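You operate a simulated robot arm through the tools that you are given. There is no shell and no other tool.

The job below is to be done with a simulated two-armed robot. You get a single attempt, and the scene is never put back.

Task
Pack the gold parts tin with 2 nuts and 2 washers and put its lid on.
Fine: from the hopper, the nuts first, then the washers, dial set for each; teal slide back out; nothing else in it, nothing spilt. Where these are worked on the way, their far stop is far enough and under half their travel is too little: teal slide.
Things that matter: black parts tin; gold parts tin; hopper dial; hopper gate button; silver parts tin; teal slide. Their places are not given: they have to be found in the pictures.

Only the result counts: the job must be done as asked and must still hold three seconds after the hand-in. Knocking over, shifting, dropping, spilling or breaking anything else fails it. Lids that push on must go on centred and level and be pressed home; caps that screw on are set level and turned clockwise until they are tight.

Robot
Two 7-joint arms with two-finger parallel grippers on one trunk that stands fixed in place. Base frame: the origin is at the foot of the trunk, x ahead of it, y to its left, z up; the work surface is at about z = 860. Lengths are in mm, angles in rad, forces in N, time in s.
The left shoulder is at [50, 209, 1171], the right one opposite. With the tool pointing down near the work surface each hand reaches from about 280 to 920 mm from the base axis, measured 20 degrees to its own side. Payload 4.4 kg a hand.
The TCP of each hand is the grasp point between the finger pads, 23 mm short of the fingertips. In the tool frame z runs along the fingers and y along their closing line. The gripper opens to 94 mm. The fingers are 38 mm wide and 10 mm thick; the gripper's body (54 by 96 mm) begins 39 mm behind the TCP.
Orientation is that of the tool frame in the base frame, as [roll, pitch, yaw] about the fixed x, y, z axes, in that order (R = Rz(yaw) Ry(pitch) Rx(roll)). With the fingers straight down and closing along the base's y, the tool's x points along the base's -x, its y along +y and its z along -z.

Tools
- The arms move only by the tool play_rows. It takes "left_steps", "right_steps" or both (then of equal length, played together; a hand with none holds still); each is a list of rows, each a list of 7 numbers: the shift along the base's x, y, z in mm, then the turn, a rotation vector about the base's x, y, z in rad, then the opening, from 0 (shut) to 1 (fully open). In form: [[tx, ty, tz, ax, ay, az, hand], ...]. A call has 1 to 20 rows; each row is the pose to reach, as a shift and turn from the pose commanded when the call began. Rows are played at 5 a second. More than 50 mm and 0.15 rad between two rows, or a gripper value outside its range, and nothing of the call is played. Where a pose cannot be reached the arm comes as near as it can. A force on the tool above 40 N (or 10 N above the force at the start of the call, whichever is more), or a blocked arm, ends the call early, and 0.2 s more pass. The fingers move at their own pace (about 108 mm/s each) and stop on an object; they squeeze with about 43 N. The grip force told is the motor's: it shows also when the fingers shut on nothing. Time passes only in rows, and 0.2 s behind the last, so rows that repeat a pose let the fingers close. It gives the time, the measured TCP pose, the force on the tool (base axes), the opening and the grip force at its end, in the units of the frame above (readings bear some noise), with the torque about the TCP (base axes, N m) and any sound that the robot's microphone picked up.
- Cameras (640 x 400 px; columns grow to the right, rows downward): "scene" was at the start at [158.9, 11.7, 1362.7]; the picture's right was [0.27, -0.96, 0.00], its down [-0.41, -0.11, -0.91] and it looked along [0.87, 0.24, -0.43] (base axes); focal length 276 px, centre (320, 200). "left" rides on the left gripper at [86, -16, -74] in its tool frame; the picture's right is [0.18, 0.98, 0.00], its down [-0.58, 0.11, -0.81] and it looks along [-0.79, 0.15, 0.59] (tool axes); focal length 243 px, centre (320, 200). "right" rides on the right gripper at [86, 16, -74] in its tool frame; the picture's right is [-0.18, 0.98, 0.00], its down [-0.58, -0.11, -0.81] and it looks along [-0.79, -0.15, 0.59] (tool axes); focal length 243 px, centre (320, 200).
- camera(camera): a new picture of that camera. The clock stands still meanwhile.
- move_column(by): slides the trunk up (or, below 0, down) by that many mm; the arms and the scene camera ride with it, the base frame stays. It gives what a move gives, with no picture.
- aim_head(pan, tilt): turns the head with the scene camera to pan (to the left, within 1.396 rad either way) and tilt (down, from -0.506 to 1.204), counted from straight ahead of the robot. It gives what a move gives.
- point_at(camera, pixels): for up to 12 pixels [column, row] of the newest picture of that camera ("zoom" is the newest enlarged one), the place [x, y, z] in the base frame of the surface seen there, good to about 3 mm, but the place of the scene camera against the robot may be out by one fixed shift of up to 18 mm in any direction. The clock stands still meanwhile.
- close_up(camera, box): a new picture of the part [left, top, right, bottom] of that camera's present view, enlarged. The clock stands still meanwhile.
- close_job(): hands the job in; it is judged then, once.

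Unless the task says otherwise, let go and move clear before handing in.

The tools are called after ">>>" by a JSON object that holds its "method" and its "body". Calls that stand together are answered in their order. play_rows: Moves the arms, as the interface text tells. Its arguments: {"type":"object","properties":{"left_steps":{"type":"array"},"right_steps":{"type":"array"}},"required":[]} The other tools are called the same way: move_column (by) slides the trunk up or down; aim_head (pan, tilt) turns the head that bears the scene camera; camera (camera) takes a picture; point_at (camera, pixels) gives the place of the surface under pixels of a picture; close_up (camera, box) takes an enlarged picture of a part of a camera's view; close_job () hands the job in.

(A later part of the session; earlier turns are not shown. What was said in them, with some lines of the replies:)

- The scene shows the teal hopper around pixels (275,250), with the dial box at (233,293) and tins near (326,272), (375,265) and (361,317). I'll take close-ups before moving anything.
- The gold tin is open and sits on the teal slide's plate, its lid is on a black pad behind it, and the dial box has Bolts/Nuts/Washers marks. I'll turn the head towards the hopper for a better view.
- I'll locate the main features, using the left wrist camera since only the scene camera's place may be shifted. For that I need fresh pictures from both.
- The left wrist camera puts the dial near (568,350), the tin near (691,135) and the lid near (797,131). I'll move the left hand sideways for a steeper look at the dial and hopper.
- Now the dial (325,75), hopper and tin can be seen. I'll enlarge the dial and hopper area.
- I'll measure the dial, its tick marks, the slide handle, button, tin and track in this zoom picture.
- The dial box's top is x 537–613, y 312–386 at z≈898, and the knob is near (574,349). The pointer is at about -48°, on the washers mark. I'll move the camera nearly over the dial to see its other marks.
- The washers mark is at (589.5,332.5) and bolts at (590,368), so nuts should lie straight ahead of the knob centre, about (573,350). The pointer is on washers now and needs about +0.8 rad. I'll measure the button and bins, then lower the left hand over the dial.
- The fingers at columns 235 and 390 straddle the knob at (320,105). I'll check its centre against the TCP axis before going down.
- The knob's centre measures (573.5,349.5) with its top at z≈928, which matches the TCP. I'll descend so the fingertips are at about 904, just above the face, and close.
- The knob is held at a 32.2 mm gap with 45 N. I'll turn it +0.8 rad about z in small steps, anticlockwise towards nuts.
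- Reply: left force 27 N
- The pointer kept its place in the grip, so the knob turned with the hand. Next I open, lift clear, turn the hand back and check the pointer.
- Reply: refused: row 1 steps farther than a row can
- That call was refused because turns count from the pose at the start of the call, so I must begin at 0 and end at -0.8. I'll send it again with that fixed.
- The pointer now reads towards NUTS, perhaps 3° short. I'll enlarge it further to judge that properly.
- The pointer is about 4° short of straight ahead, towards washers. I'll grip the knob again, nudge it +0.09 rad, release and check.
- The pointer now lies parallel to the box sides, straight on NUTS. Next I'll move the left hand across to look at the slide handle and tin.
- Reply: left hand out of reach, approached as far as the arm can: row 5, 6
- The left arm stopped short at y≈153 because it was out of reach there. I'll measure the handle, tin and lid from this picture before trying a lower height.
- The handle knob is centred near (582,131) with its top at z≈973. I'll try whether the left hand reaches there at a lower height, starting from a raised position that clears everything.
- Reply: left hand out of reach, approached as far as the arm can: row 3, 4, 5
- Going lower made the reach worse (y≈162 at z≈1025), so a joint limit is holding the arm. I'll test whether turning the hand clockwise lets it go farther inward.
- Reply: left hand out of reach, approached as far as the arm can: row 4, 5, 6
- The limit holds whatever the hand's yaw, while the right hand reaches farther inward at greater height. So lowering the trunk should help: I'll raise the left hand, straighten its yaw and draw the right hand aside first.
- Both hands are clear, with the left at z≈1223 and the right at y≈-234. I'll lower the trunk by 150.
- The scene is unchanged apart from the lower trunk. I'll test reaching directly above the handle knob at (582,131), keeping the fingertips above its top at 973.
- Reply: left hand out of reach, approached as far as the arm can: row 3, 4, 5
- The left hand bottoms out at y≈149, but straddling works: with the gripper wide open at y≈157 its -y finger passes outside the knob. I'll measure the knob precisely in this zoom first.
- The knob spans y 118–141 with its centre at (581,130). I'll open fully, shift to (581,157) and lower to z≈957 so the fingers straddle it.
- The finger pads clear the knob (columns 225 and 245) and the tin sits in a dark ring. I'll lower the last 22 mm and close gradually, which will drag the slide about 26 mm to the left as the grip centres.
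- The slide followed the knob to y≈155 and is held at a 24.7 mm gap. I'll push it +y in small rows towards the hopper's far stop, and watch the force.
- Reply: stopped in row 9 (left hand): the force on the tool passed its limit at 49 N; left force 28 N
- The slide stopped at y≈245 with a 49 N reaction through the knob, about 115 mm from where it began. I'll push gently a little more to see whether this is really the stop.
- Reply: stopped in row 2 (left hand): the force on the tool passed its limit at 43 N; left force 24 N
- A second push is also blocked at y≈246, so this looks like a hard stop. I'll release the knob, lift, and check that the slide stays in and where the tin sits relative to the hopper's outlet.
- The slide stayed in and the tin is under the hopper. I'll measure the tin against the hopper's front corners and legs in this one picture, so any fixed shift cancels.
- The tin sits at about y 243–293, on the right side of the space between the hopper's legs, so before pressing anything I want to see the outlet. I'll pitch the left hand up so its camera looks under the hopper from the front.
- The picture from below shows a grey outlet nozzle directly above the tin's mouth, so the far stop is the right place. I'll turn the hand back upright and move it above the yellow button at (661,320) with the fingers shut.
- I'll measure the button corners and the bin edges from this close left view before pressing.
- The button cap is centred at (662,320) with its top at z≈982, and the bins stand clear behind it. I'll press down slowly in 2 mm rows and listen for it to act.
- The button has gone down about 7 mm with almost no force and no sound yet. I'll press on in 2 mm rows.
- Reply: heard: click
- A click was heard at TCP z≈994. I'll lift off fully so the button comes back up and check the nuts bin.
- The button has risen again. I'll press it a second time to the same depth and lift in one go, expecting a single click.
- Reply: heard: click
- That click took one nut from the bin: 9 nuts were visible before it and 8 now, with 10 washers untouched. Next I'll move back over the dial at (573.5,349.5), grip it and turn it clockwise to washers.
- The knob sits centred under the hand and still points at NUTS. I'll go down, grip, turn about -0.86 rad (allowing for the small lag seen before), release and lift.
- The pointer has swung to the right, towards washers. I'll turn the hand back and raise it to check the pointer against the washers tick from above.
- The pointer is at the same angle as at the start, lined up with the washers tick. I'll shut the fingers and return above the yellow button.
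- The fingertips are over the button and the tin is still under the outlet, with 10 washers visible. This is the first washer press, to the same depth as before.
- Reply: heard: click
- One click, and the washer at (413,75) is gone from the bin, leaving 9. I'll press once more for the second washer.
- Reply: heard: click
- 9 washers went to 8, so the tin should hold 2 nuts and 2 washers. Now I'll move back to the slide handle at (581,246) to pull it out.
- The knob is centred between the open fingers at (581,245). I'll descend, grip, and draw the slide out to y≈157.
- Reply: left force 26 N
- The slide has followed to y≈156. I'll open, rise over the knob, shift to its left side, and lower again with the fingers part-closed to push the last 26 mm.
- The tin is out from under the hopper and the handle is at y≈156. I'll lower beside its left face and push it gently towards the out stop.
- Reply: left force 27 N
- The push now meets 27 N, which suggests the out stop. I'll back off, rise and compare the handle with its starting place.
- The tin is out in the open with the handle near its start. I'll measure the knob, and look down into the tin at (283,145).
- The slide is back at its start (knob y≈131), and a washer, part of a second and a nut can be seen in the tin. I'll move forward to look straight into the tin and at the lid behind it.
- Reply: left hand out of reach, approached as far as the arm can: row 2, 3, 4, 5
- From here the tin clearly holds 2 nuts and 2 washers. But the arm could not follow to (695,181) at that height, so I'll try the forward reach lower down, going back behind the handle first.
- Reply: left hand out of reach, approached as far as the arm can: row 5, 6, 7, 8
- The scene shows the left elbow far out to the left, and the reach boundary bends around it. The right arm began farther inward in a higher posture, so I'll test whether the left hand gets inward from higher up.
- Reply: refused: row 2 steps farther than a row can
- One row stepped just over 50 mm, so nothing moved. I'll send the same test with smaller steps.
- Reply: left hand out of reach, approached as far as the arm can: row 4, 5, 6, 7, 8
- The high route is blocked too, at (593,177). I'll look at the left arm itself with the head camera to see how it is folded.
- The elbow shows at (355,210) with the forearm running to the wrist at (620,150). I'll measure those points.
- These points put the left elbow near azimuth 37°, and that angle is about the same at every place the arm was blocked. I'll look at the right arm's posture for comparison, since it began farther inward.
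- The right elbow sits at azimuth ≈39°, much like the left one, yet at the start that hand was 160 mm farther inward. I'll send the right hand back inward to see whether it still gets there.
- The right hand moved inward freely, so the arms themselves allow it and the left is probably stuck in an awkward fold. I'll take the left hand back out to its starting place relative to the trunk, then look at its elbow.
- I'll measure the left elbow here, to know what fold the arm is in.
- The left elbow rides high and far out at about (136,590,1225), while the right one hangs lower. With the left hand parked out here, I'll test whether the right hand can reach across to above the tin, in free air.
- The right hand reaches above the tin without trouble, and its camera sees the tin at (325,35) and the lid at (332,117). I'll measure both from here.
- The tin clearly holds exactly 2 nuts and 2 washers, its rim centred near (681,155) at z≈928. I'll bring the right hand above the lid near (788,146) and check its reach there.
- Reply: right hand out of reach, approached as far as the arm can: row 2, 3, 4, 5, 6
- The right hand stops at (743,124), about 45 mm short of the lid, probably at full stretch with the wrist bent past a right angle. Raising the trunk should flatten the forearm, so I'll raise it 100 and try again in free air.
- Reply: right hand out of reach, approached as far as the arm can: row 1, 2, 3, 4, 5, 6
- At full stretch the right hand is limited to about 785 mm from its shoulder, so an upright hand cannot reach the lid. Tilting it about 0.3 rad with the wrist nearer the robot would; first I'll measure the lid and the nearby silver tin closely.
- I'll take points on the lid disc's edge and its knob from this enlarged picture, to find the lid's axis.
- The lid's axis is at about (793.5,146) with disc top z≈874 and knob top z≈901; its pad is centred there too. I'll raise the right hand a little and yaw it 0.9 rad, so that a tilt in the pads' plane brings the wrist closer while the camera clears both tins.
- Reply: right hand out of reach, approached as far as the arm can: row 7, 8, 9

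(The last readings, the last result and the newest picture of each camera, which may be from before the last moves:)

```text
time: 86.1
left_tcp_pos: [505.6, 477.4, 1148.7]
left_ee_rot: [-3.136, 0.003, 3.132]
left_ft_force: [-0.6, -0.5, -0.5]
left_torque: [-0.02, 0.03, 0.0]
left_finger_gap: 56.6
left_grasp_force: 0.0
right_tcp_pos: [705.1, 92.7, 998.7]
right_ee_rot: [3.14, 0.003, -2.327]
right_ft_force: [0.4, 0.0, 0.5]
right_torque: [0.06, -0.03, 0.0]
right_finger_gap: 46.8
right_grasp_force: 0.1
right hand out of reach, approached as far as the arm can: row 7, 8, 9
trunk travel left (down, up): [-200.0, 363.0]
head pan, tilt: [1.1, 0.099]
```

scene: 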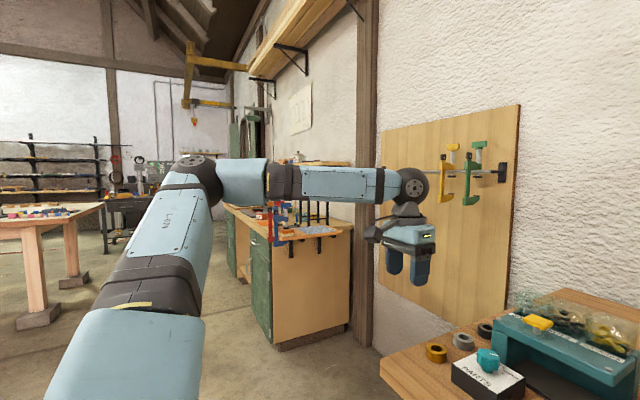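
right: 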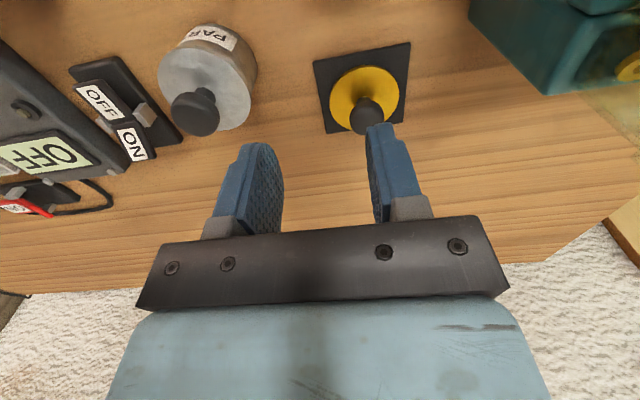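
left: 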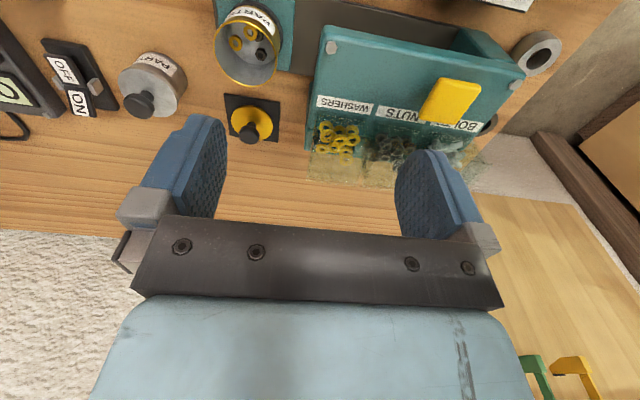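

The yaw stops near 0.8 rad, so I'll settle for 0.6, which still keeps the camera clear of the gold tin. Then I'll tilt the hand about 0.32 rad with the fingers pointing forward and left.

>>> {"method": "play_rows", "body": {"right_steps": [[5, 2, 15, 0, 0, -0.1, 0.5], [10, 5, 30, 0, 0, -0.215, 0.5], [10, 5, 30, 0, 0, -0.215, 0.5]]}}

>>> {"method": "play_rows", "body": {"right_steps": [[0, 0, 0, 0.06, -0.088, 0, 0.5], [0, 0, 0, 0.12, -0.176, 0, 0.5], [0, 0, 0, 0.181, -0.264, 0, 0.5], [0, 0, 0, 0.181, -0.264, 0, 0.5]]}}

>>> {"method": "camera", "body": {"camera": "right"}}

```text
time: 86.9
left_tcp_pos: [506.8, 478.8, 1149.6]
left_ee_rot: [-3.132, 0.004, 3.132]
left_ft_force: [0.1, 0.3, -0.3]
left_torque: [0.01, -0.01, 0.0]
left_finger_gap: 56.6
left_grasp_force: 0.1
right_tcp_pos: [715.1, 99.8, 1029.1]
right_ee_rot: [-3.141, 0.001, -2.544]
right_ft_force: [-0.4, -1.1, -0.5]
right_torque: [0.01, 0.04, 0.03]
right_finger_gap: 46.8
right_grasp_force: 0.2
trunk travel left (down, up): [-200.0, 363.0]
head pan, tilt: [1.1, 0.099]
```

```text
time: 87.9
left_tcp_pos: [504.9, 479.5, 1147.9]
left_ee_rot: [-3.132, 0.004, 3.133]
left_ft_force: [1.0, 0.4, 0.1]
left_torque: [0.0, 0.0, 0.02]
left_finger_gap: 56.4
left_grasp_force: 0.1
right_tcp_pos: [713.1, 100.0, 1030.4]
right_ee_rot: [-3.14, 0.321, -2.541]
right_ft_force: [0.0, 0.5, -0.4]
right_torque: [0.01, 0.01, -0.02]
right_finger_gap: 47.0
right_grasp_force: 0.0
trunk travel left (down, up): [-200.0, 363.0]
head pan, tilt: [1.1, 0.099]
```

```text
taken
```

right: 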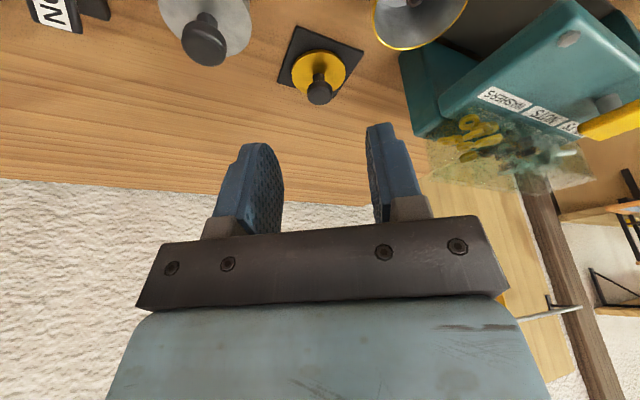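

The hand is now tilted 0.32 rad and reads as commanded. I'll move it above the lid, to about (791,144,960), and check alignment.

>>> {"method": "play_rows", "body": {"right_steps": [[20, 12, -15, 0, 0, 0, 0.5], [40, 24, -30, 0, 0, 0, 0.5], [60, 35, -50, 0, 0, 0, 0.5], [77, 44, -70, 0, 0, 0, 0.5], [77, 44, -70, 0, 0, 0, 0.5]]}}

>>> {"method": "camera", "body": {"camera": "right"}}

>>> {"method": "aim_head", "body": {"pan": 0.3, "tilt": 0.55}}

>>> {"method": "camera", "body": {"camera": "scene"}}

```text
time: 89.1
left_tcp_pos: [505.1, 479.4, 1149.0]
left_ee_rot: [-3.133, 0.005, 3.129]
left_ft_force: [1.0, 0.3, -0.2]
left_torque: [0.04, 0.02, 0.0]
left_finger_gap: 56.4
left_grasp_force: 0.1
right_tcp_pos: [790.4, 144.4, 961.4]
right_ee_rot: [3.141, 0.322, -2.542]
right_ft_force: [0.3, 0.3, 1.2]
right_torque: [0.0, -0.01, -0.02]
right_finger_gap: 47.1
right_grasp_force: 0.1
trunk travel left (down, up): [-200.0, 363.0]
head pan, tilt: [1.1, 0.099]
```

```text
taken
```

right: 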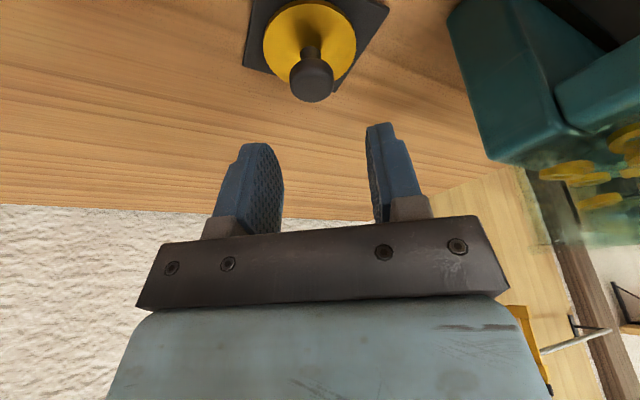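

```text
time: 90.3
left_tcp_pos: [505.7, 479.8, 1148.0]
left_ee_rot: [-3.132, 0.004, 3.134]
left_ft_force: [-0.2, 0.5, 0.1]
left_torque: [-0.01, 0.0, 0.01]
left_finger_gap: 56.4
left_grasp_force: 0.1
right_tcp_pos: [788.3, 144.4, 960.5]
right_ee_rot: [-3.141, 0.321, -2.541]
right_ft_force: [0.2, 0.6, 1.2]
right_torque: [0.01, 0.01, -0.01]
right_finger_gap: 47.0
right_grasp_force: 0.0
trunk travel left (down, up): [-200.0, 363.0]
head pan, tilt: [0.3, 0.55]
```

```text
taken
```

scene: 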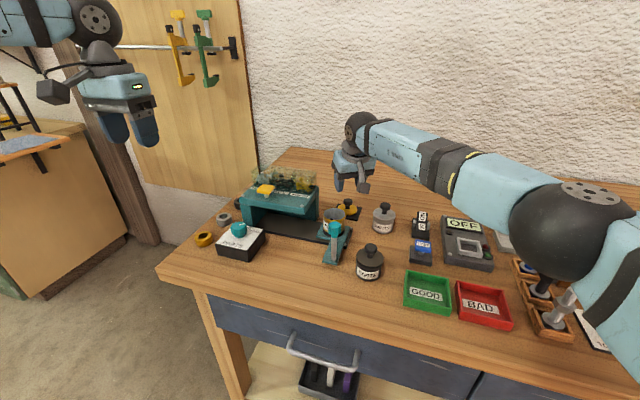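

The lid knob appears at (312,80), just where a point straight below the grasp should be. I'll lower towards the knob in stages.

>>> {"method": "play_rows", "body": {"right_steps": [[0, 0, -20, 0, 0, 0, 0.5], [0, 0, -38, 0, 0, 0, 0.5], [0, 0, -46, 0, 0, 0, 0.5], [0, 0, -50, 0, 0, 0, 0.5], [0, 0, -50, 0, 0, 0, 0.5]]}}

>>> {"method": "camera", "body": {"camera": "right"}}

>>> {"method": "close_up", "body": {"camera": "scene", "box": [300, 150, 428, 230]}}

>>> {"method": "close_up", "body": {"camera": "right", "box": [220, 80, 420, 205]}}

```text
time: 91.5
left_tcp_pos: [505.1, 479.6, 1149.6]
left_ee_rot: [-3.132, 0.005, 3.134]
left_ft_force: [0.1, 0.7, -0.4]
left_torque: [0.01, 0.0, 0.02]
left_finger_gap: 56.2
left_grasp_force: 0.0
right_tcp_pos: [790.7, 141.7, 909.4]
right_ee_rot: [-3.141, 0.321, -2.542]
right_ft_force: [0.5, 0.5, -0.3]
right_torque: [0.03, 0.0, 0.01]
right_finger_gap: 47.2
right_grasp_force: 0.0
trunk travel left (down, up): [-200.0, 363.0]
head pan, tilt: [0.3, 0.55]
```

```text
taken
```

right: 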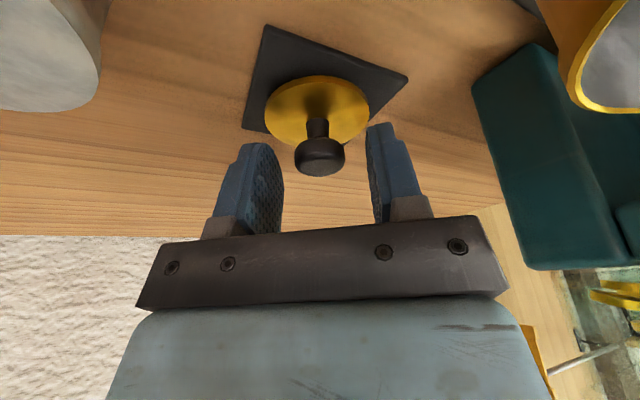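

```text
5.00 times, centred on (364, 190) of scene
```

zoom: 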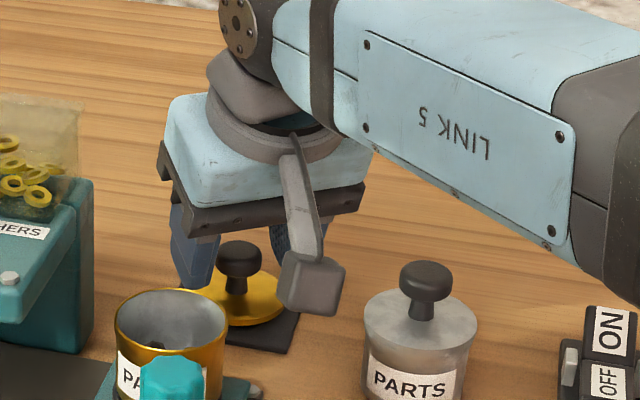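

```text
3.20 times, centred on (320, 142) of right
```

zoom: 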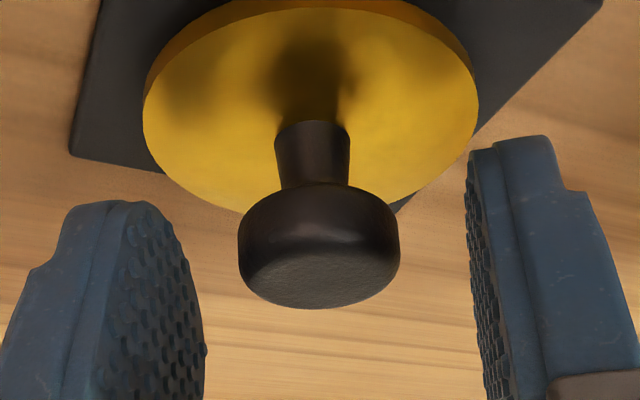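

The knob is centred between the pads (zoom column 320, pads at 170 and 470). I'll lower 3 mm more and close gently on it.

>>> {"method": "play_rows", "body": {"right_steps": [[0, 0, -3, 0, 0, 0, 0.5], [0, 0, -3, 0, 0, 0, 0.4], [0, 0, -3, 0, 0, 0, 0.32], [0, 0, -3, 0, 0, 0, 0.25], [0, 0, -3, 0, 0, 0, 0.18], [0, 0, -3, 0, 0, 0, 0.1], [0, 0, -3, 0, 0, 0, 0.1]]}}

>>> {"method": "close_up", "body": {"camera": "right", "box": [220, 80, 420, 205]}}

>>> {"method": "close_up", "body": {"camera": "scene", "box": [300, 150, 428, 230]}}

```text
time: 93.1
left_tcp_pos: [505.4, 479.5, 1148.8]
left_ee_rot: [-3.132, 0.005, 3.135]
left_ft_force: [-0.7, 0.0, 0.4]
left_torque: [-0.04, 0.01, 0.02]
left_finger_gap: 56.5
left_grasp_force: 0.1
right_tcp_pos: [789.5, 142.4, 908.0]
right_ee_rot: [-3.141, 0.322, -2.542]
right_ft_force: [-0.5, 0.7, 0.5]
right_torque: [0.01, -0.01, -0.01]
right_finger_gap: 20.2
right_grasp_force: 42.8
trunk travel left (down, up): [-200.0, 363.0]
head pan, tilt: [0.3, 0.55]
```

```text
3.20 times, centred on (320, 142) of right
```

zoom: 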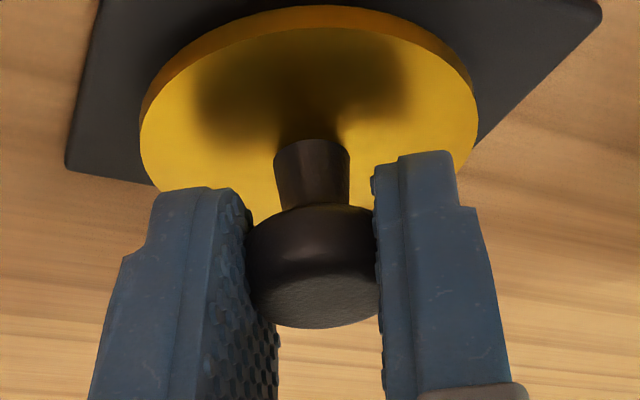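

```text
5.00 times, centred on (364, 190) of scene
```

zoom: 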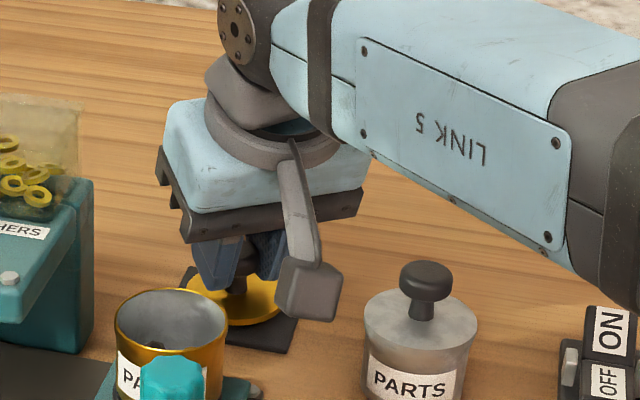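

The knob is gripped at a 20.2 mm gap. I'll lift the lid straight up about 80 mm and check that it hangs level.

>>> {"method": "play_rows", "body": {"right_steps": [[0, 0, 3, 0, 0, 0, 0.1], [0, 0, 10, 0, 0, 0, 0.1], [0, 0, 20, 0, 0, 0, 0.1], [0, 0, 35, 0, 0, 0, 0.1], [0, 0, 50, 0, 0, 0, 0.1], [0, 0, 65, 0, 0, 0, 0.1], [0, 0, 80, 0, 0, 0, 0.1], [0, 0, 80, 0, 0, 0, 0.1]]}}

>>> {"method": "camera", "body": {"camera": "right"}}

>>> {"method": "close_up", "body": {"camera": "scene", "box": [300, 150, 428, 230]}}

```text
time: 94.9
left_tcp_pos: [506.0, 480.3, 1150.1]
left_ee_rot: [-3.132, 0.003, 3.132]
left_ft_force: [0.0, -0.3, 0.1]
left_torque: [-0.01, -0.01, -0.01]
left_finger_gap: 56.4
left_grasp_force: 0.1
right_tcp_pos: [791.2, 144.3, 987.5]
right_ee_rot: [-3.141, 0.322, -2.54]
right_ft_force: [-0.6, -0.2, -0.7]
right_torque: [-0.02, 0.02, -0.01]
right_finger_gap: 20.3
right_grasp_force: 43.1
trunk travel left (down, up): [-200.0, 363.0]
head pan, tilt: [0.3, 0.55]
```

```text
taken
```

right: 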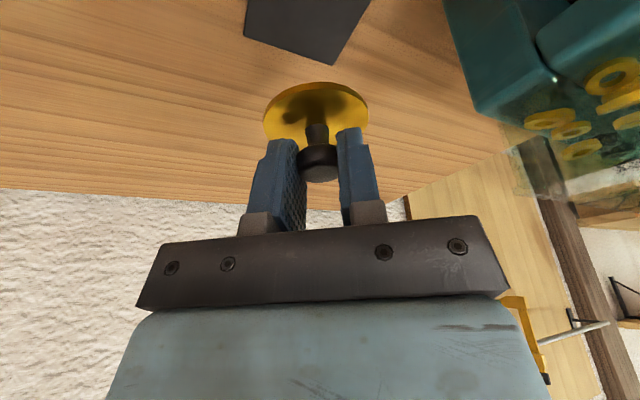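

```text
5.00 times, centred on (364, 190) of scene
```

zoom: 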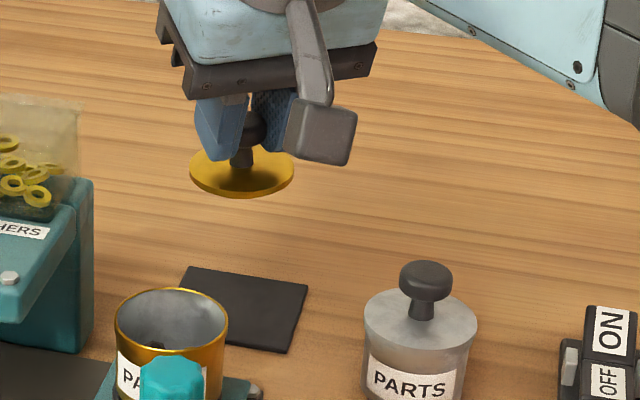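

The lid came up level and clear of its pad. I'll measure its disc in the hand's camera, to know its centre relative to the hand.

>>> {"method": "close_up", "body": {"camera": "right", "box": [240, 60, 400, 160]}}

>>> {"method": "point_at", "body": {"camera": "zoom", "pixels": [[310, 95], [105, 240], [505, 230], [180, 140], [430, 120], [140, 310], [480, 290], [250, 130], [380, 130], [320, 160], [150, 200], [480, 180]]}}

>>> {"method": "point_at", "body": {"camera": "zoom", "pixels": [[305, 300], [340, 300], [320, 270], [110, 200], [505, 190], [220, 115], [400, 110], [300, 88], [100, 260], [510, 245], [170, 320], [130, 280]]}}

```text
4.00 times, centred on (320, 110) of right
```

zoom: 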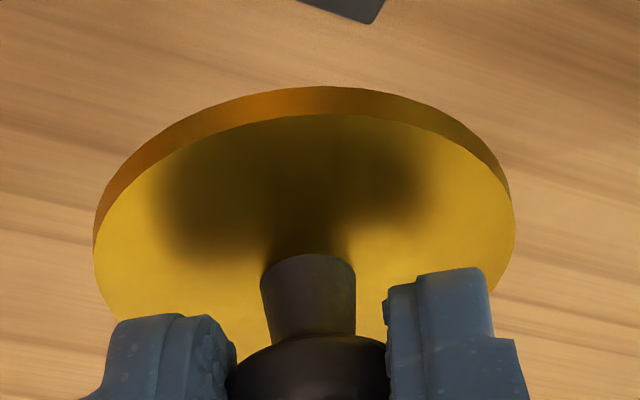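

```text
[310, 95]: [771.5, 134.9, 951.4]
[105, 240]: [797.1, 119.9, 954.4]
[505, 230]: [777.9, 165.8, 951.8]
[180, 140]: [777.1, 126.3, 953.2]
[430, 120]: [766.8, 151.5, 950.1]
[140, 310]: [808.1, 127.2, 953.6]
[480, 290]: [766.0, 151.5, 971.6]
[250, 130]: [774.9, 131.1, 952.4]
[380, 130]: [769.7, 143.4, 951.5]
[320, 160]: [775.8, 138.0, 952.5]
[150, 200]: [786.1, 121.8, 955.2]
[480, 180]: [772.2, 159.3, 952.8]
```

```text
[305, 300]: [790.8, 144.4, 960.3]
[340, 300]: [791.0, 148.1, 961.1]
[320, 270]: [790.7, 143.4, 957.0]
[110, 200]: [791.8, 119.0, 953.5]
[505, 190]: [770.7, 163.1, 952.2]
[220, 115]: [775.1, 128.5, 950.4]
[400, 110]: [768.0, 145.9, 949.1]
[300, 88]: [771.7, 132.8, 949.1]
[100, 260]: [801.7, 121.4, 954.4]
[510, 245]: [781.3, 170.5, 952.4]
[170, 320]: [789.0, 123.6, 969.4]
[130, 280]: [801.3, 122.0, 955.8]
```

The lid's disc centre is at (793,146), top z≈952.5, level within a degree or two, and the tin's centre is (681.2,155). I'll carry the lid by (-111.8,+9.0) to hover over the tin.

>>> {"method": "play_rows", "body": {"right_steps": [[-15, 1, 3, 0, 0, 0, 0.1], [-35, 3, 3, 0, 0, 0, 0.1], [-55, 5, 3, 0, 0, 0, 0.1], [-75, 6, 3, 0, 0, 0, 0.1], [-95, 8, 3, 0, 0, 0, 0.1], [-107, 9, 3, 0, 0, 0, 0.1], [-111.8, 9, 3, 0, 0, 0, 0.1], [-111.8, 9, 3, 0, 0, 0, 0.1]]}}

>>> {"method": "camera", "body": {"camera": "right"}}

>>> {"method": "close_up", "body": {"camera": "scene", "box": [280, 170, 408, 250]}}

```text
time: 96.7
left_tcp_pos: [505.1, 479.6, 1148.9]
left_ee_rot: [-3.134, 0.003, 3.132]
left_ft_force: [0.1, -0.3, -0.1]
left_torque: [0.02, 0.02, 0.01]
left_finger_gap: 56.2
left_grasp_force: 0.1
right_tcp_pos: [677.9, 151.5, 990.6]
right_ee_rot: [-3.14, 0.321, -2.541]
right_ft_force: [0.2, -0.7, 0.1]
right_torque: [0.03, -0.01, -0.02]
right_finger_gap: 20.0
right_grasp_force: 42.9
trunk travel left (down, up): [-200.0, 363.0]
head pan, tilt: [0.3, 0.55]
```

```text
taken
```

right: 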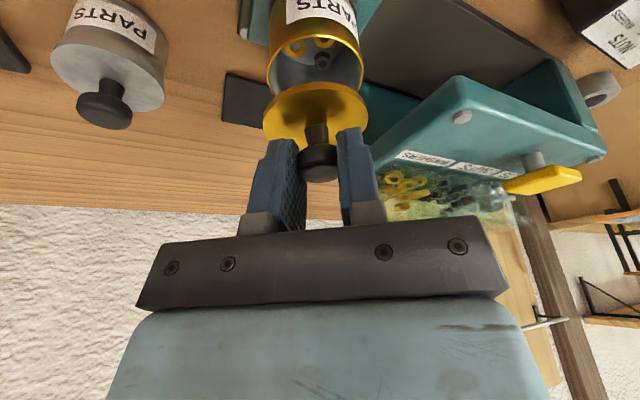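

```text
5.00 times, centred on (344, 210) of scene
```

zoom: 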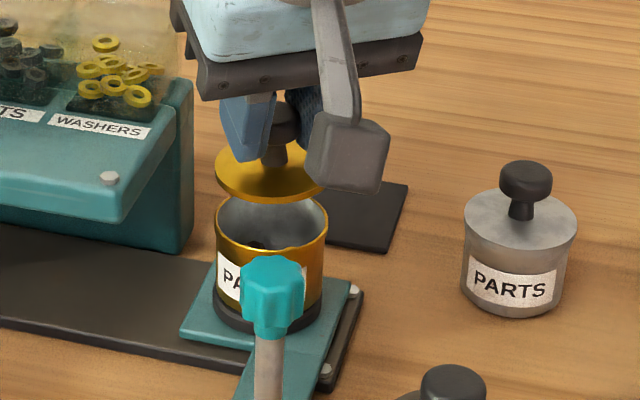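

The lid hovers over the tin in both views. I'll measure the lid's edge and the tin's rim together in this picture to check centring.

>>> {"method": "close_up", "body": {"camera": "right", "box": [240, 10, 400, 110]}}

>>> {"method": "point_at", "body": {"camera": "zoom", "pixels": [[112, 215], [488, 200], [300, 40], [130, 110], [470, 110], [200, 52], [410, 55], [115, 170], [485, 160], [120, 240], [100, 300], [508, 290]]}}

>>> {"method": "close_up", "body": {"camera": "right", "box": [240, 60, 400, 160]}}

>>> {"method": "point_at", "body": {"camera": "zoom", "pixels": [[105, 240], [100, 260], [110, 200], [510, 245], [505, 190], [505, 230], [250, 130], [380, 130], [310, 125], [150, 180], [480, 170], [130, 290]]}}

```text
4.00 times, centred on (320, 60) of right
```

zoom: 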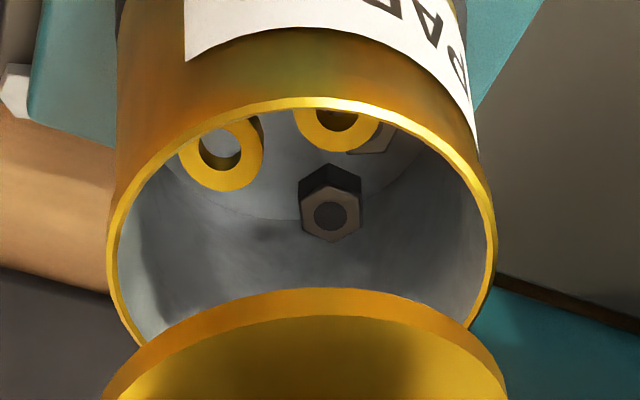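

```text
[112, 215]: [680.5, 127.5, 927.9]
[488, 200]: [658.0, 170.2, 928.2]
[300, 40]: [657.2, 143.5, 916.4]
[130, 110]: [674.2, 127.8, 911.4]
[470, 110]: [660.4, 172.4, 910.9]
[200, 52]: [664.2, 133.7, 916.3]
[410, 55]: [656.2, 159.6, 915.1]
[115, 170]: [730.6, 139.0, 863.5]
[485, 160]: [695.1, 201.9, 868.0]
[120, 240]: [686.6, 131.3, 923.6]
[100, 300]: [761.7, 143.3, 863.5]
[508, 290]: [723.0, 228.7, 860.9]
```

```text
4.00 times, centred on (320, 110) of right
```

zoom: 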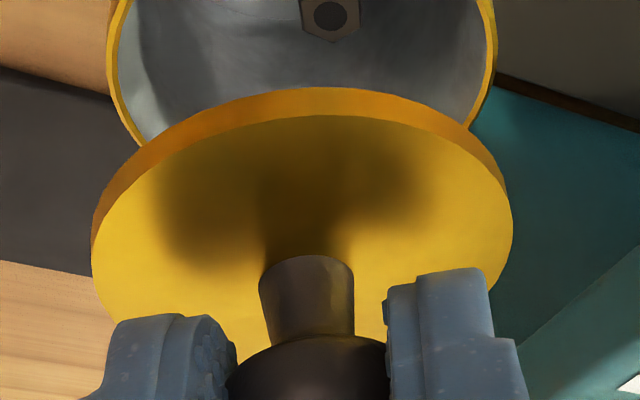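

```text
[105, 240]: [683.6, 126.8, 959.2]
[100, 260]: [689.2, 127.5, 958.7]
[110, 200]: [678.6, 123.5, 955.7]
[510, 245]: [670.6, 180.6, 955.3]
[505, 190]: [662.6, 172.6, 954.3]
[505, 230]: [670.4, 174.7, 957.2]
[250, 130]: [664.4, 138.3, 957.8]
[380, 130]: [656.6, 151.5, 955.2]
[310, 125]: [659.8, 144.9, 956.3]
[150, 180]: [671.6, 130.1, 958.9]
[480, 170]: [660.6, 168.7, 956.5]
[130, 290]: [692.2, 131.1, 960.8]
```

In the sideways direction the lid is about 1.4 mm off to the right of the tin; the other direction is less sure at this height. I'll correct that, lower to just above the rim where parallax is small, and compare the edges again.

>>> {"method": "play_rows", "body": {"right_steps": [[-0.8, 1.1, -5, 0, 0, 0, 0.1], [-0.8, 1.1, -10, 0, 0, 0, 0.1], [-0.8, 1.1, -14, 0, 0, 0, 0.1], [-0.8, 1.1, -14, 0, 0, 0, 0.1]]}}

>>> {"method": "close_up", "body": {"camera": "right", "box": [250, 40, 378, 120]}}

>>> {"method": "close_up", "body": {"camera": "scene", "box": [310, 190, 358, 220]}}

```text
time: 97.7
left_tcp_pos: [505.0, 479.9, 1148.6]
left_ee_rot: [-3.133, 0.005, 3.134]
left_ft_force: [-0.3, 0.4, 0.5]
left_torque: [0.0, -0.02, -0.04]
left_finger_gap: 56.5
left_grasp_force: 0.0
right_tcp_pos: [677.9, 156.0, 975.8]
right_ee_rot: [-3.141, 0.321, -2.54]
right_ft_force: [-0.6, -0.1, -0.1]
right_torque: [-0.02, 0.02, -0.01]
right_finger_gap: 22.0
right_grasp_force: 43.3
trunk travel left (down, up): [-200.0, 363.0]
head pan, tilt: [0.3, 0.55]
```

```text
5.00 times, centred on (314, 80) of right
```

zoom: 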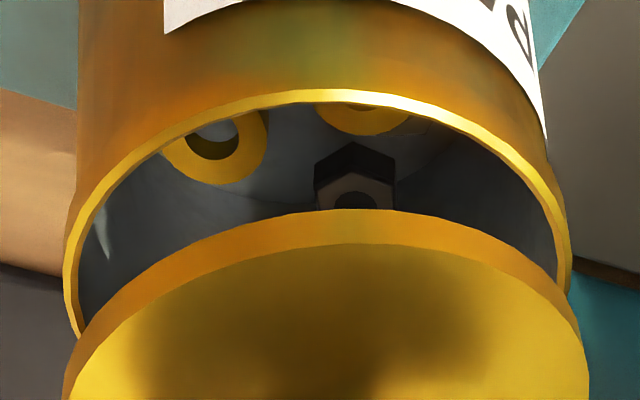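

```text
13.33 times, centred on (334, 205) of scene
```

zoom: 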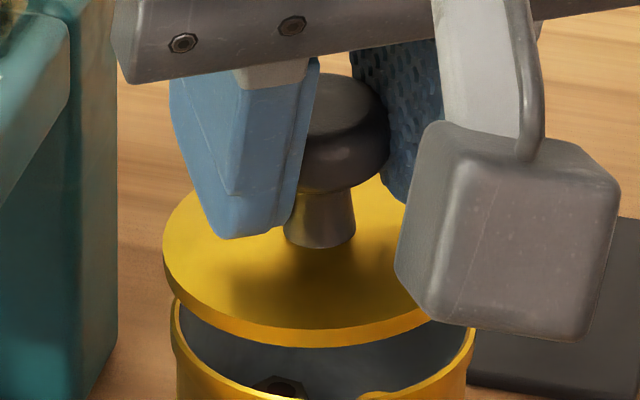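

The grip gap changed from 20 to 22 mm, so I want to see whether the lid shifted in the hand. I'll take steady readings and look at the whole lid.

>>> {"method": "play_rows", "body": {"right_steps": [[0, 0, 0, 0, 0, 0, 0.1]]}}

>>> {"method": "camera", "body": {"camera": "right"}}

>>> {"method": "close_up", "body": {"camera": "scene", "box": [294, 180, 374, 230]}}

>>> {"method": "close_up", "body": {"camera": "right", "box": [240, 60, 400, 160]}}

```text
time: 98.1
left_tcp_pos: [506.1, 479.8, 1149.3]
left_ee_rot: [-3.132, 0.003, 3.134]
left_ft_force: [0.5, 0.1, 0.0]
left_torque: [0.02, 0.0, -0.02]
left_finger_gap: 56.5
left_grasp_force: 0.1
right_tcp_pos: [679.2, 155.0, 975.8]
right_ee_rot: [-3.14, 0.321, -2.542]
right_ft_force: [0.7, -0.5, 0.0]
right_torque: [0.01, -0.02, 0.02]
right_finger_gap: 22.0
right_grasp_force: 42.9
trunk travel left (down, up): [-200.0, 363.0]
head pan, tilt: [0.3, 0.55]
```

```text
taken
```

right: 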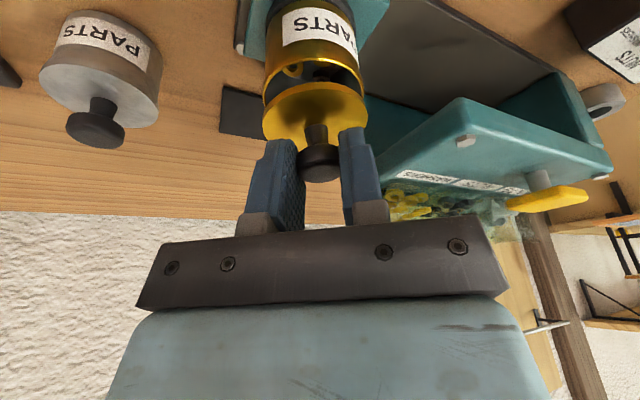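

```text
8.00 times, centred on (334, 205) of scene
```

zoom: 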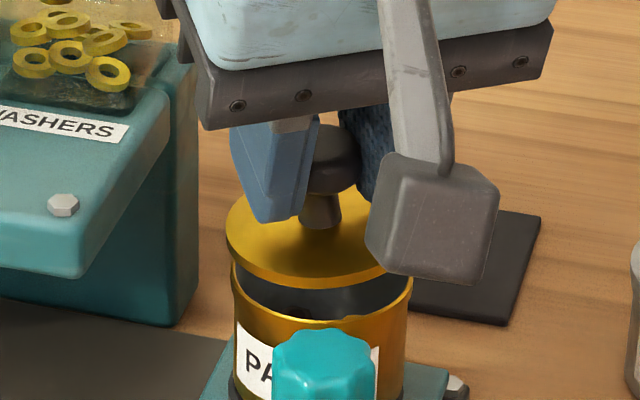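

```text
4.00 times, centred on (320, 110) of right
```

zoom: 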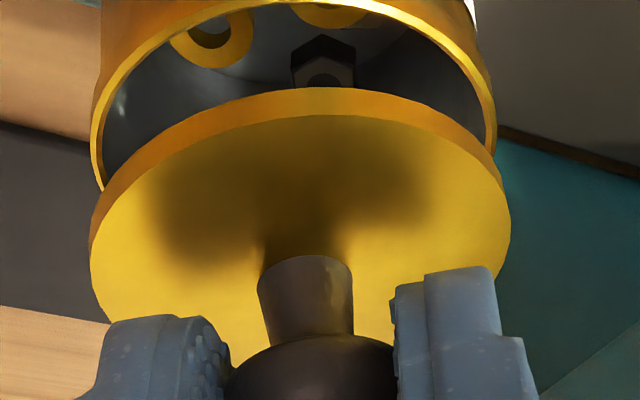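

The lid sits steady in the hand and is now sideways-centred to about 0.3 mm; both views suggest it is some 2 mm too far forward. I'll shift it (-1.5,-1.4) and ease it down 6 mm, watching the force.

>>> {"method": "play_rows", "body": {"right_steps": [[-1.5, -1.4, 0, 0, 0, 0, 0.1], [-1.5, -1.4, -2, 0, 0, 0, 0.1], [-1.5, -1.4, -4, 0, 0, 0, 0.1], [-1.5, -1.4, -6, 0, 0, 0, 0.1], [-1.5, -1.4, -6, 0, 0, 0, 0.1]]}}

>>> {"method": "close_up", "body": {"camera": "right", "box": [250, 40, 378, 120]}}

>>> {"method": "close_up", "body": {"camera": "scene", "box": [294, 180, 374, 230]}}

```text
time: 99.3
left_tcp_pos: [506.3, 480.1, 1149.9]
left_ee_rot: [-3.133, 0.004, 3.132]
left_ft_force: [0.0, 0.3, 0.6]
left_torque: [-0.02, 0.02, 0.01]
left_finger_gap: 56.6
left_grasp_force: 0.1
right_tcp_pos: [676.2, 153.4, 968.5]
right_ee_rot: [-3.141, 0.323, -2.543]
right_ft_force: [0.3, 0.3, -0.4]
right_torque: [-0.01, 0.0, 0.0]
right_finger_gap: 21.9
right_grasp_force: 43.0
trunk travel left (down, up): [-200.0, 363.0]
head pan, tilt: [0.3, 0.55]
```

```text
5.00 times, centred on (314, 80) of right
```

zoom: 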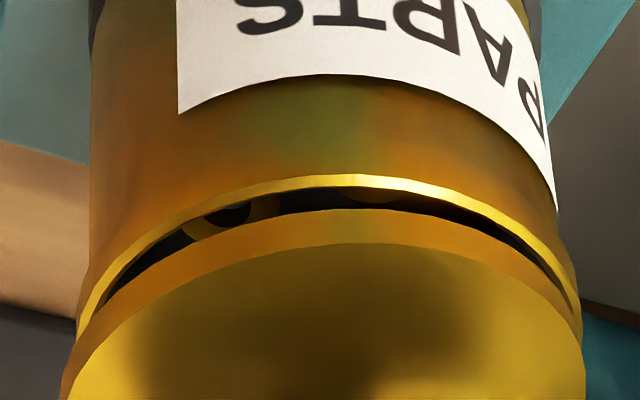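

```text
8.00 times, centred on (334, 205) of scene
```

zoom: 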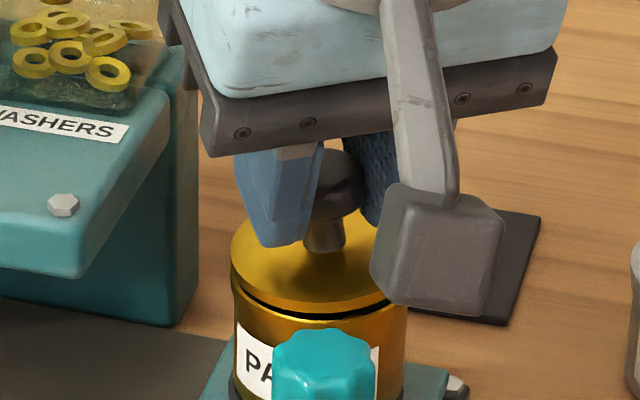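

There is no contact force yet, and the disc is about 3.5 mm above the rim with both edges lined up in each view. I'll continue down in 1 mm rows until it meets resistance.

>>> {"method": "play_rows", "body": {"right_steps": [[0, 0, -1, 0, 0, 0, 0.1], [0, 0, -2, 0, 0, 0, 0.1], [0, 0, -3, 0, 0, 0, 0.1], [0, 0, -3, 0, 0, 0, 0.1]]}}

>>> {"method": "close_up", "body": {"camera": "right", "box": [250, 40, 378, 120]}}

>>> {"method": "close_up", "body": {"camera": "scene", "box": [310, 195, 358, 225]}}

```text
time: 100.3
left_tcp_pos: [504.5, 478.8, 1150.1]
left_ee_rot: [-3.135, 0.005, 3.134]
left_ft_force: [-0.8, 0.0, -0.9]
left_torque: [0.01, 0.04, 0.0]
left_finger_gap: 56.4
left_grasp_force: 0.0
right_tcp_pos: [676.4, 152.7, 968.8]
right_ee_rot: [-3.14, 0.321, -2.541]
right_ft_force: [-0.4, 0.2, 4.0]
right_torque: [0.11, 0.04, -0.02]
right_finger_gap: 21.5
right_grasp_force: 43.2
trunk travel left (down, up): [-200.0, 363.0]
head pan, tilt: [0.3, 0.55]
```

```text
5.00 times, centred on (314, 80) of right
```

zoom: 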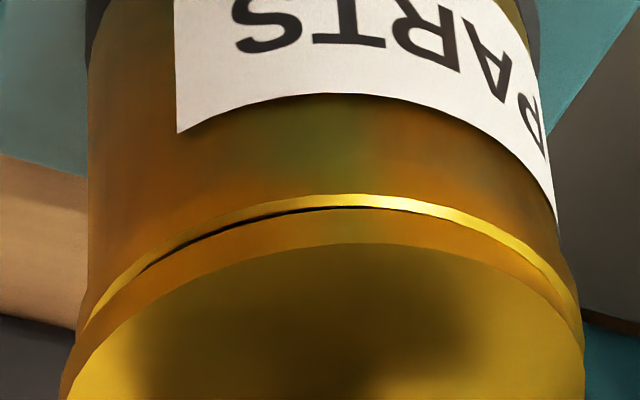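

```text
13.33 times, centred on (334, 210) of scene
```

zoom: 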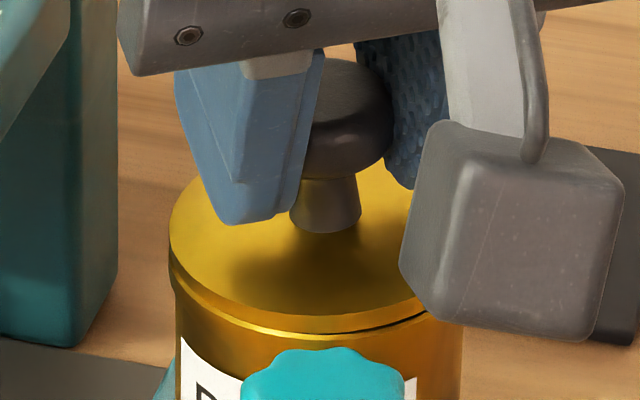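

Contact has begun at 4 N with the disc almost on the rim and the outlines matching in both views. I'll press down further in 1 mm rows to seat it.

>>> {"method": "play_rows", "body": {"right_steps": [[0, 0, -1, 0, 0, 0, 0.1], [0, 0, -2, 0, 0, 0, 0.1], [0, 0, -3, 0, 0, 0, 0.1], [0, 0, -4, 0, 0, 0, 0.1], [0, 0, -5, 0, 0, 0, 0.1], [0, 0, -6, 0, 0, 0, 0.1]]}}

>>> {"method": "close_up", "body": {"camera": "right", "box": [250, 40, 378, 120]}}

>>> {"method": "close_up", "body": {"camera": "scene", "box": [310, 195, 358, 225]}}

```text
time: 101.7
left_tcp_pos: [504.2, 478.0, 1150.4]
left_ee_rot: [-3.134, 0.007, 3.13]
left_ft_force: [0.6, -0.1, -0.2]
left_torque: [-0.02, 0.0, 0.02]
left_finger_gap: 56.7
left_grasp_force: 0.1
right_tcp_pos: [675.4, 152.5, 965.7]
right_ee_rot: [-3.14, 0.328, -2.541]
right_ft_force: [10.1, -1.4, 37.4]
right_torque: [0.36, -0.34, -0.13]
right_finger_gap: 20.3
right_grasp_force: 42.6
trunk travel left (down, up): [-200.0, 363.0]
head pan, tilt: [0.3, 0.55]
heard: snap
```

```text
5.00 times, centred on (314, 80) of right
```

zoom: 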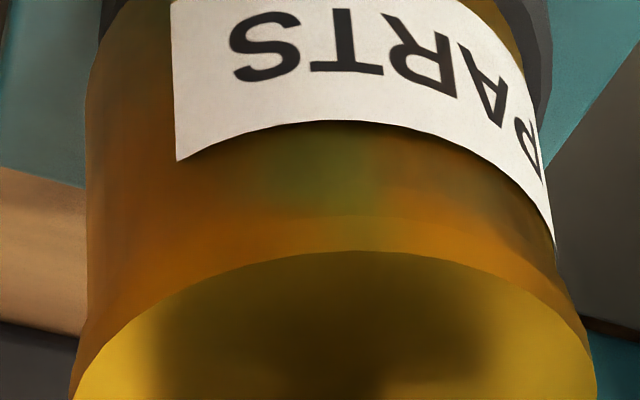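

```text
13.33 times, centred on (334, 210) of scene
```

zoom: 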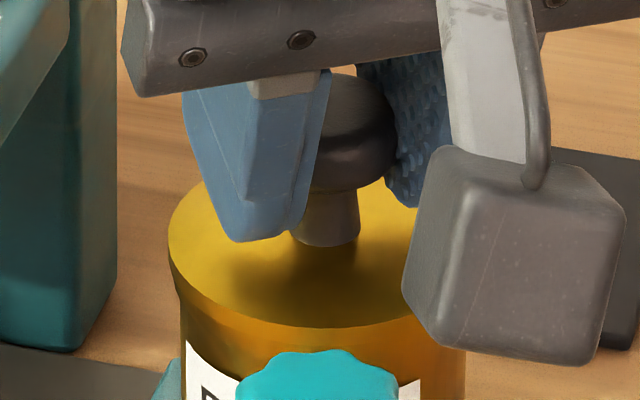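

A snap was heard at 37 N and no gap remains between lid and tin. I'll ease off the push, open the fingers and lift straight up.

>>> {"method": "play_rows", "body": {"right_steps": [[0, 0, 2, 0, 0, 0, 0.1], [0, 0, 3, 0, 0, 0, 0.1], [0, 0, 3, 0, 0, 0, 0.2], [0, 0, 3, 0, 0, 0, 0.3], [0, 0, 3, 0, 0, 0, 0.4], [0, 0, 3, 0, 0, 0, 0.45], [0, 0, 12, 0, 0, 0, 0.45], [0, 0, 30, 0, 0, 0, 0.45], [0, 0, 55, 0, 0, 0, 0.45], [0, 0, 80, 0, 0, 0, 0.45], [0, 0, 80, 0, 0, 0, 0.45]]}}

>>> {"method": "camera", "body": {"camera": "right"}}

>>> {"method": "close_up", "body": {"camera": "scene", "box": [294, 180, 374, 230]}}

```text
time: 104.1
left_tcp_pos: [505.1, 478.7, 1149.2]
left_ee_rot: [-3.133, 0.002, 3.134]
left_ft_force: [0.2, -0.2, 0.2]
left_torque: [0.02, 0.02, -0.02]
left_finger_gap: 56.3
left_grasp_force: 0.1
right_tcp_pos: [676.6, 153.4, 1041.7]
right_ee_rot: [3.141, 0.32, -2.54]
right_ft_force: [-0.4, 0.5, 0.1]
right_torque: [0.0, 0.04, 0.02]
right_finger_gap: 42.3
right_grasp_force: 0.0
trunk travel left (down, up): [-200.0, 363.0]
head pan, tilt: [0.3, 0.55]
```

```text
taken
```

right: 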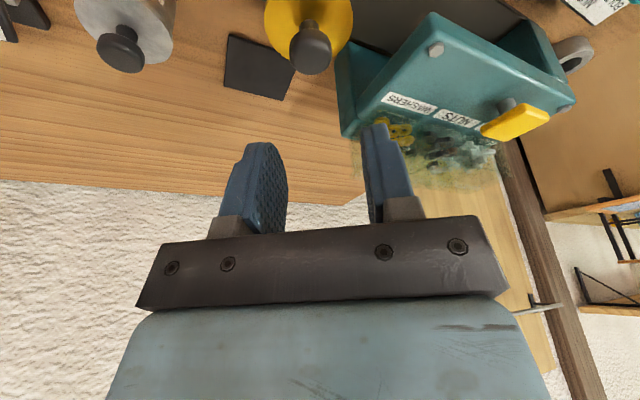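

```text
8.00 times, centred on (334, 205) of scene
```

zoom: 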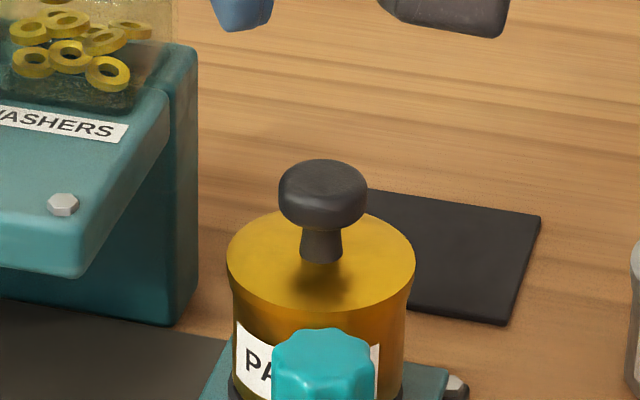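

The lid sits level and centred (its edges 227–415 against the tin's 232–408). I'll move the right hand well clear, then check the slide, the lid and the surroundings.

>>> {"method": "play_rows", "body": {"right_steps": [[0, -20, 30, 0, 0, 0, 0.45], [0, -60, 50, 0, 0, 0, 0.45], [-10, -105, 60, 0, 0, 0, 0.45], [-20, -150, 60, 0, 0, 0, 0.45], [-30, -195, 60, 0, 0, 0, 0.45], [-30, -240, 60, 0, 0, 0, 0.45], [-30, -285, 60, 0, 0, 0, 0.45], [-30, -330, 60, 0, 0, 0, 0.45], [-30, -330, 60, 0, 0, 0, 0.45]]}}

>>> {"method": "camera", "body": {"camera": "scene"}}

>>> {"method": "close_up", "body": {"camera": "scene", "box": [200, 150, 440, 300]}}

>>> {"method": "close_up", "body": {"camera": "scene", "box": [294, 180, 390, 240]}}

```text
time: 106.1
left_tcp_pos: [505.1, 480.3, 1149.1]
left_ee_rot: [-3.133, 0.004, 3.131]
left_ft_force: [-0.9, 0.0, -0.4]
left_torque: [-0.05, -0.02, -0.02]
left_finger_gap: 56.5
left_grasp_force: 0.1
right_tcp_pos: [643.7, -176.3, 1104.0]
right_ee_rot: [-3.14, 0.32, -2.542]
right_ft_force: [0.6, -0.7, -0.4]
right_torque: [0.01, 0.0, -0.04]
right_finger_gap: 42.2
right_grasp_force: 0.1
trunk travel left (down, up): [-200.0, 363.0]
head pan, tilt: [0.3, 0.55]
```

```text
taken
```

scene: 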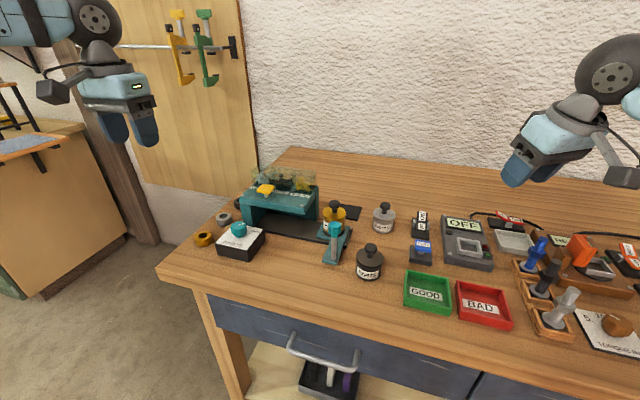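

```text
2.67 times, centred on (320, 225) of scene
```

zoom: 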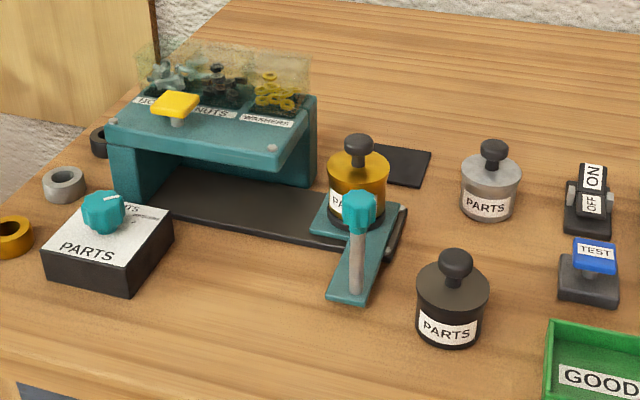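

```text
6.67 times, centred on (342, 210) of scene
```

zoom: 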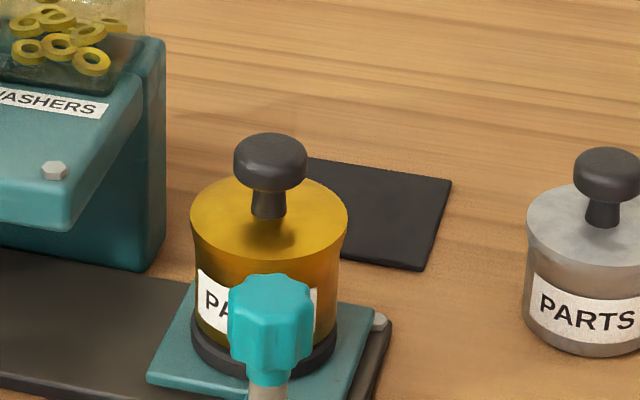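

Everything stands as it should: lid home, nothing spilt, other tins untouched. I'll do one last check of the slide handle and of the lid's level before handing in.

>>> {"method": "point_at", "body": {"camera": "zoom", "pixels": [[270, 295], [232, 310], [310, 310], [210, 215], [330, 215], [270, 240], [225, 190], [320, 190], [270, 150], [550, 230], [640, 215], [365, 310]]}}

```text
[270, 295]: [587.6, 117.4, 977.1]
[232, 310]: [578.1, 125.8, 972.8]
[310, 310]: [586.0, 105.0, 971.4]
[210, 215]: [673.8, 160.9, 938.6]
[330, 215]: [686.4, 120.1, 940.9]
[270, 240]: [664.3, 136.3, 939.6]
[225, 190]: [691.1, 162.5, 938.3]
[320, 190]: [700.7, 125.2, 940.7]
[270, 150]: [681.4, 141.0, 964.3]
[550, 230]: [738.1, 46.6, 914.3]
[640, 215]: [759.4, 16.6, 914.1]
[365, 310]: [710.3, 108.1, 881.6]
```

The slide handle matches its starting reading. The lid's left and right readings differ by about 2 mm, so I'll sample more points and look at the seam closely.

>>> {"method": "close_up", "body": {"camera": "scene", "box": [316, 194, 356, 219]}}

>>> {"method": "point_at", "body": {"camera": "zoom", "pixels": [[120, 200], [140, 240], [150, 170], [180, 260], [200, 160], [460, 220], [440, 250], [450, 190], [400, 270], [420, 170], [290, 260], [250, 290]]}}

>>> {"method": "point_at", "body": {"camera": "zoom", "pixels": [[125, 210], [135, 220], [145, 190], [160, 240], [190, 180], [455, 215], [445, 235], [435, 200], [410, 250], [425, 185], [310, 270], [280, 280]]}}

>>> {"method": "camera", "body": {"camera": "right"}}

```text
16.00 times, centred on (336, 206) of scene
```

zoom: 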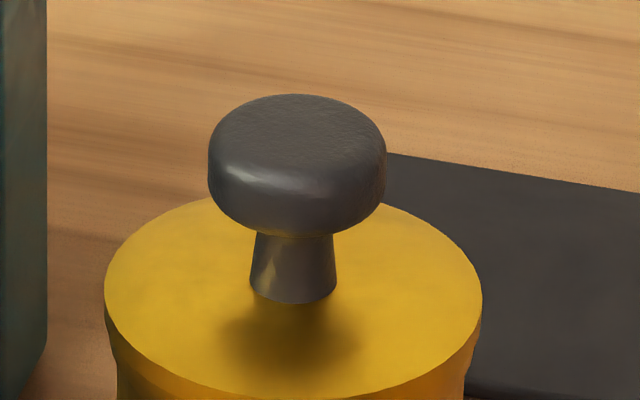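

```text
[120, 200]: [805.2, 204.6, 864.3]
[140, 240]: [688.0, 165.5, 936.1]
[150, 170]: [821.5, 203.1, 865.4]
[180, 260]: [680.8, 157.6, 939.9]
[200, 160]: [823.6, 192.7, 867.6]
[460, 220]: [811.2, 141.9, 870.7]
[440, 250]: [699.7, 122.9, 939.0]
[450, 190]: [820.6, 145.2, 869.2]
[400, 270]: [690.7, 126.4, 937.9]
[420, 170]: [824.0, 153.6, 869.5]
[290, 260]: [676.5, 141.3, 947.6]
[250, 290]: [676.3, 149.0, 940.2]
```

```text
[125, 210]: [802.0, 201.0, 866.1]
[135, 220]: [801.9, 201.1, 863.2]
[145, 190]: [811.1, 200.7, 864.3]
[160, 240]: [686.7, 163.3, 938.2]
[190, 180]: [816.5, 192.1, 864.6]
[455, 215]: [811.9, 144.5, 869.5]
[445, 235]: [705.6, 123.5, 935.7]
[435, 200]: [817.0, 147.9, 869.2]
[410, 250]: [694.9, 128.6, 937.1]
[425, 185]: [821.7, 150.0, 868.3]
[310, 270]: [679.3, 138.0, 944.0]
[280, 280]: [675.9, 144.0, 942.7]
```

```text
taken
```

right: 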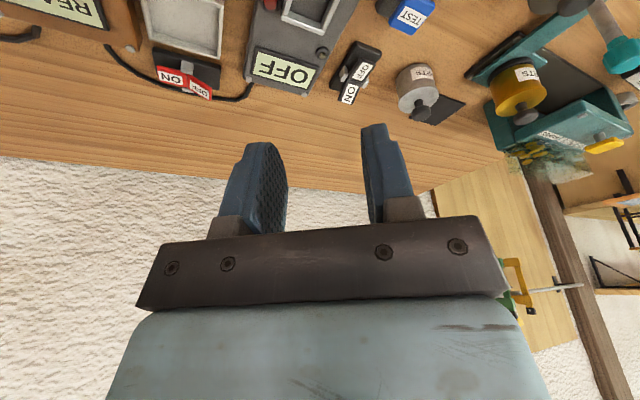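

The extra readings show no tilt (left 936–940, right 936–939), and the lid's outline is level at rows 285 and 290. The slide is out, the tin holds 2 nuts and 2 washers, and both hands are clear, so I'm handing the job in.

>>> {"method": "close_job", "body": {}}

```text
The job is handed in.
```

The gold tin is packed with 2 nuts and 2 washers, its lid is on, and the job is handed in. I haven't seen the verdict.

- **Filling:** I set the dial to nuts and pressed the gate twice, then set it to washers and pressed twice more. Each press gave one click. A view straight into the tin, before the lid went on, showed exactly 2 nuts and 2 washers.
- **Slide:** I pushed it in to its far stop, where the tin sat directly under the hopper's outlet. Afterwards I drew it back out to where it started, within about a millimetre.
- **Lid:** It snapped home at about 37 N. The last pictures show it centred and level, with no gap at the rim.
- **Surroundings:** The pictures show nothing spilt or knocked over, and the silver and black tins look unmoved. Both hands are open and clear of the bench.

The left arm couldn't reach the lid, so I used the right arm with its hand tilted. I also left the trunk 50 mm below its starting height.
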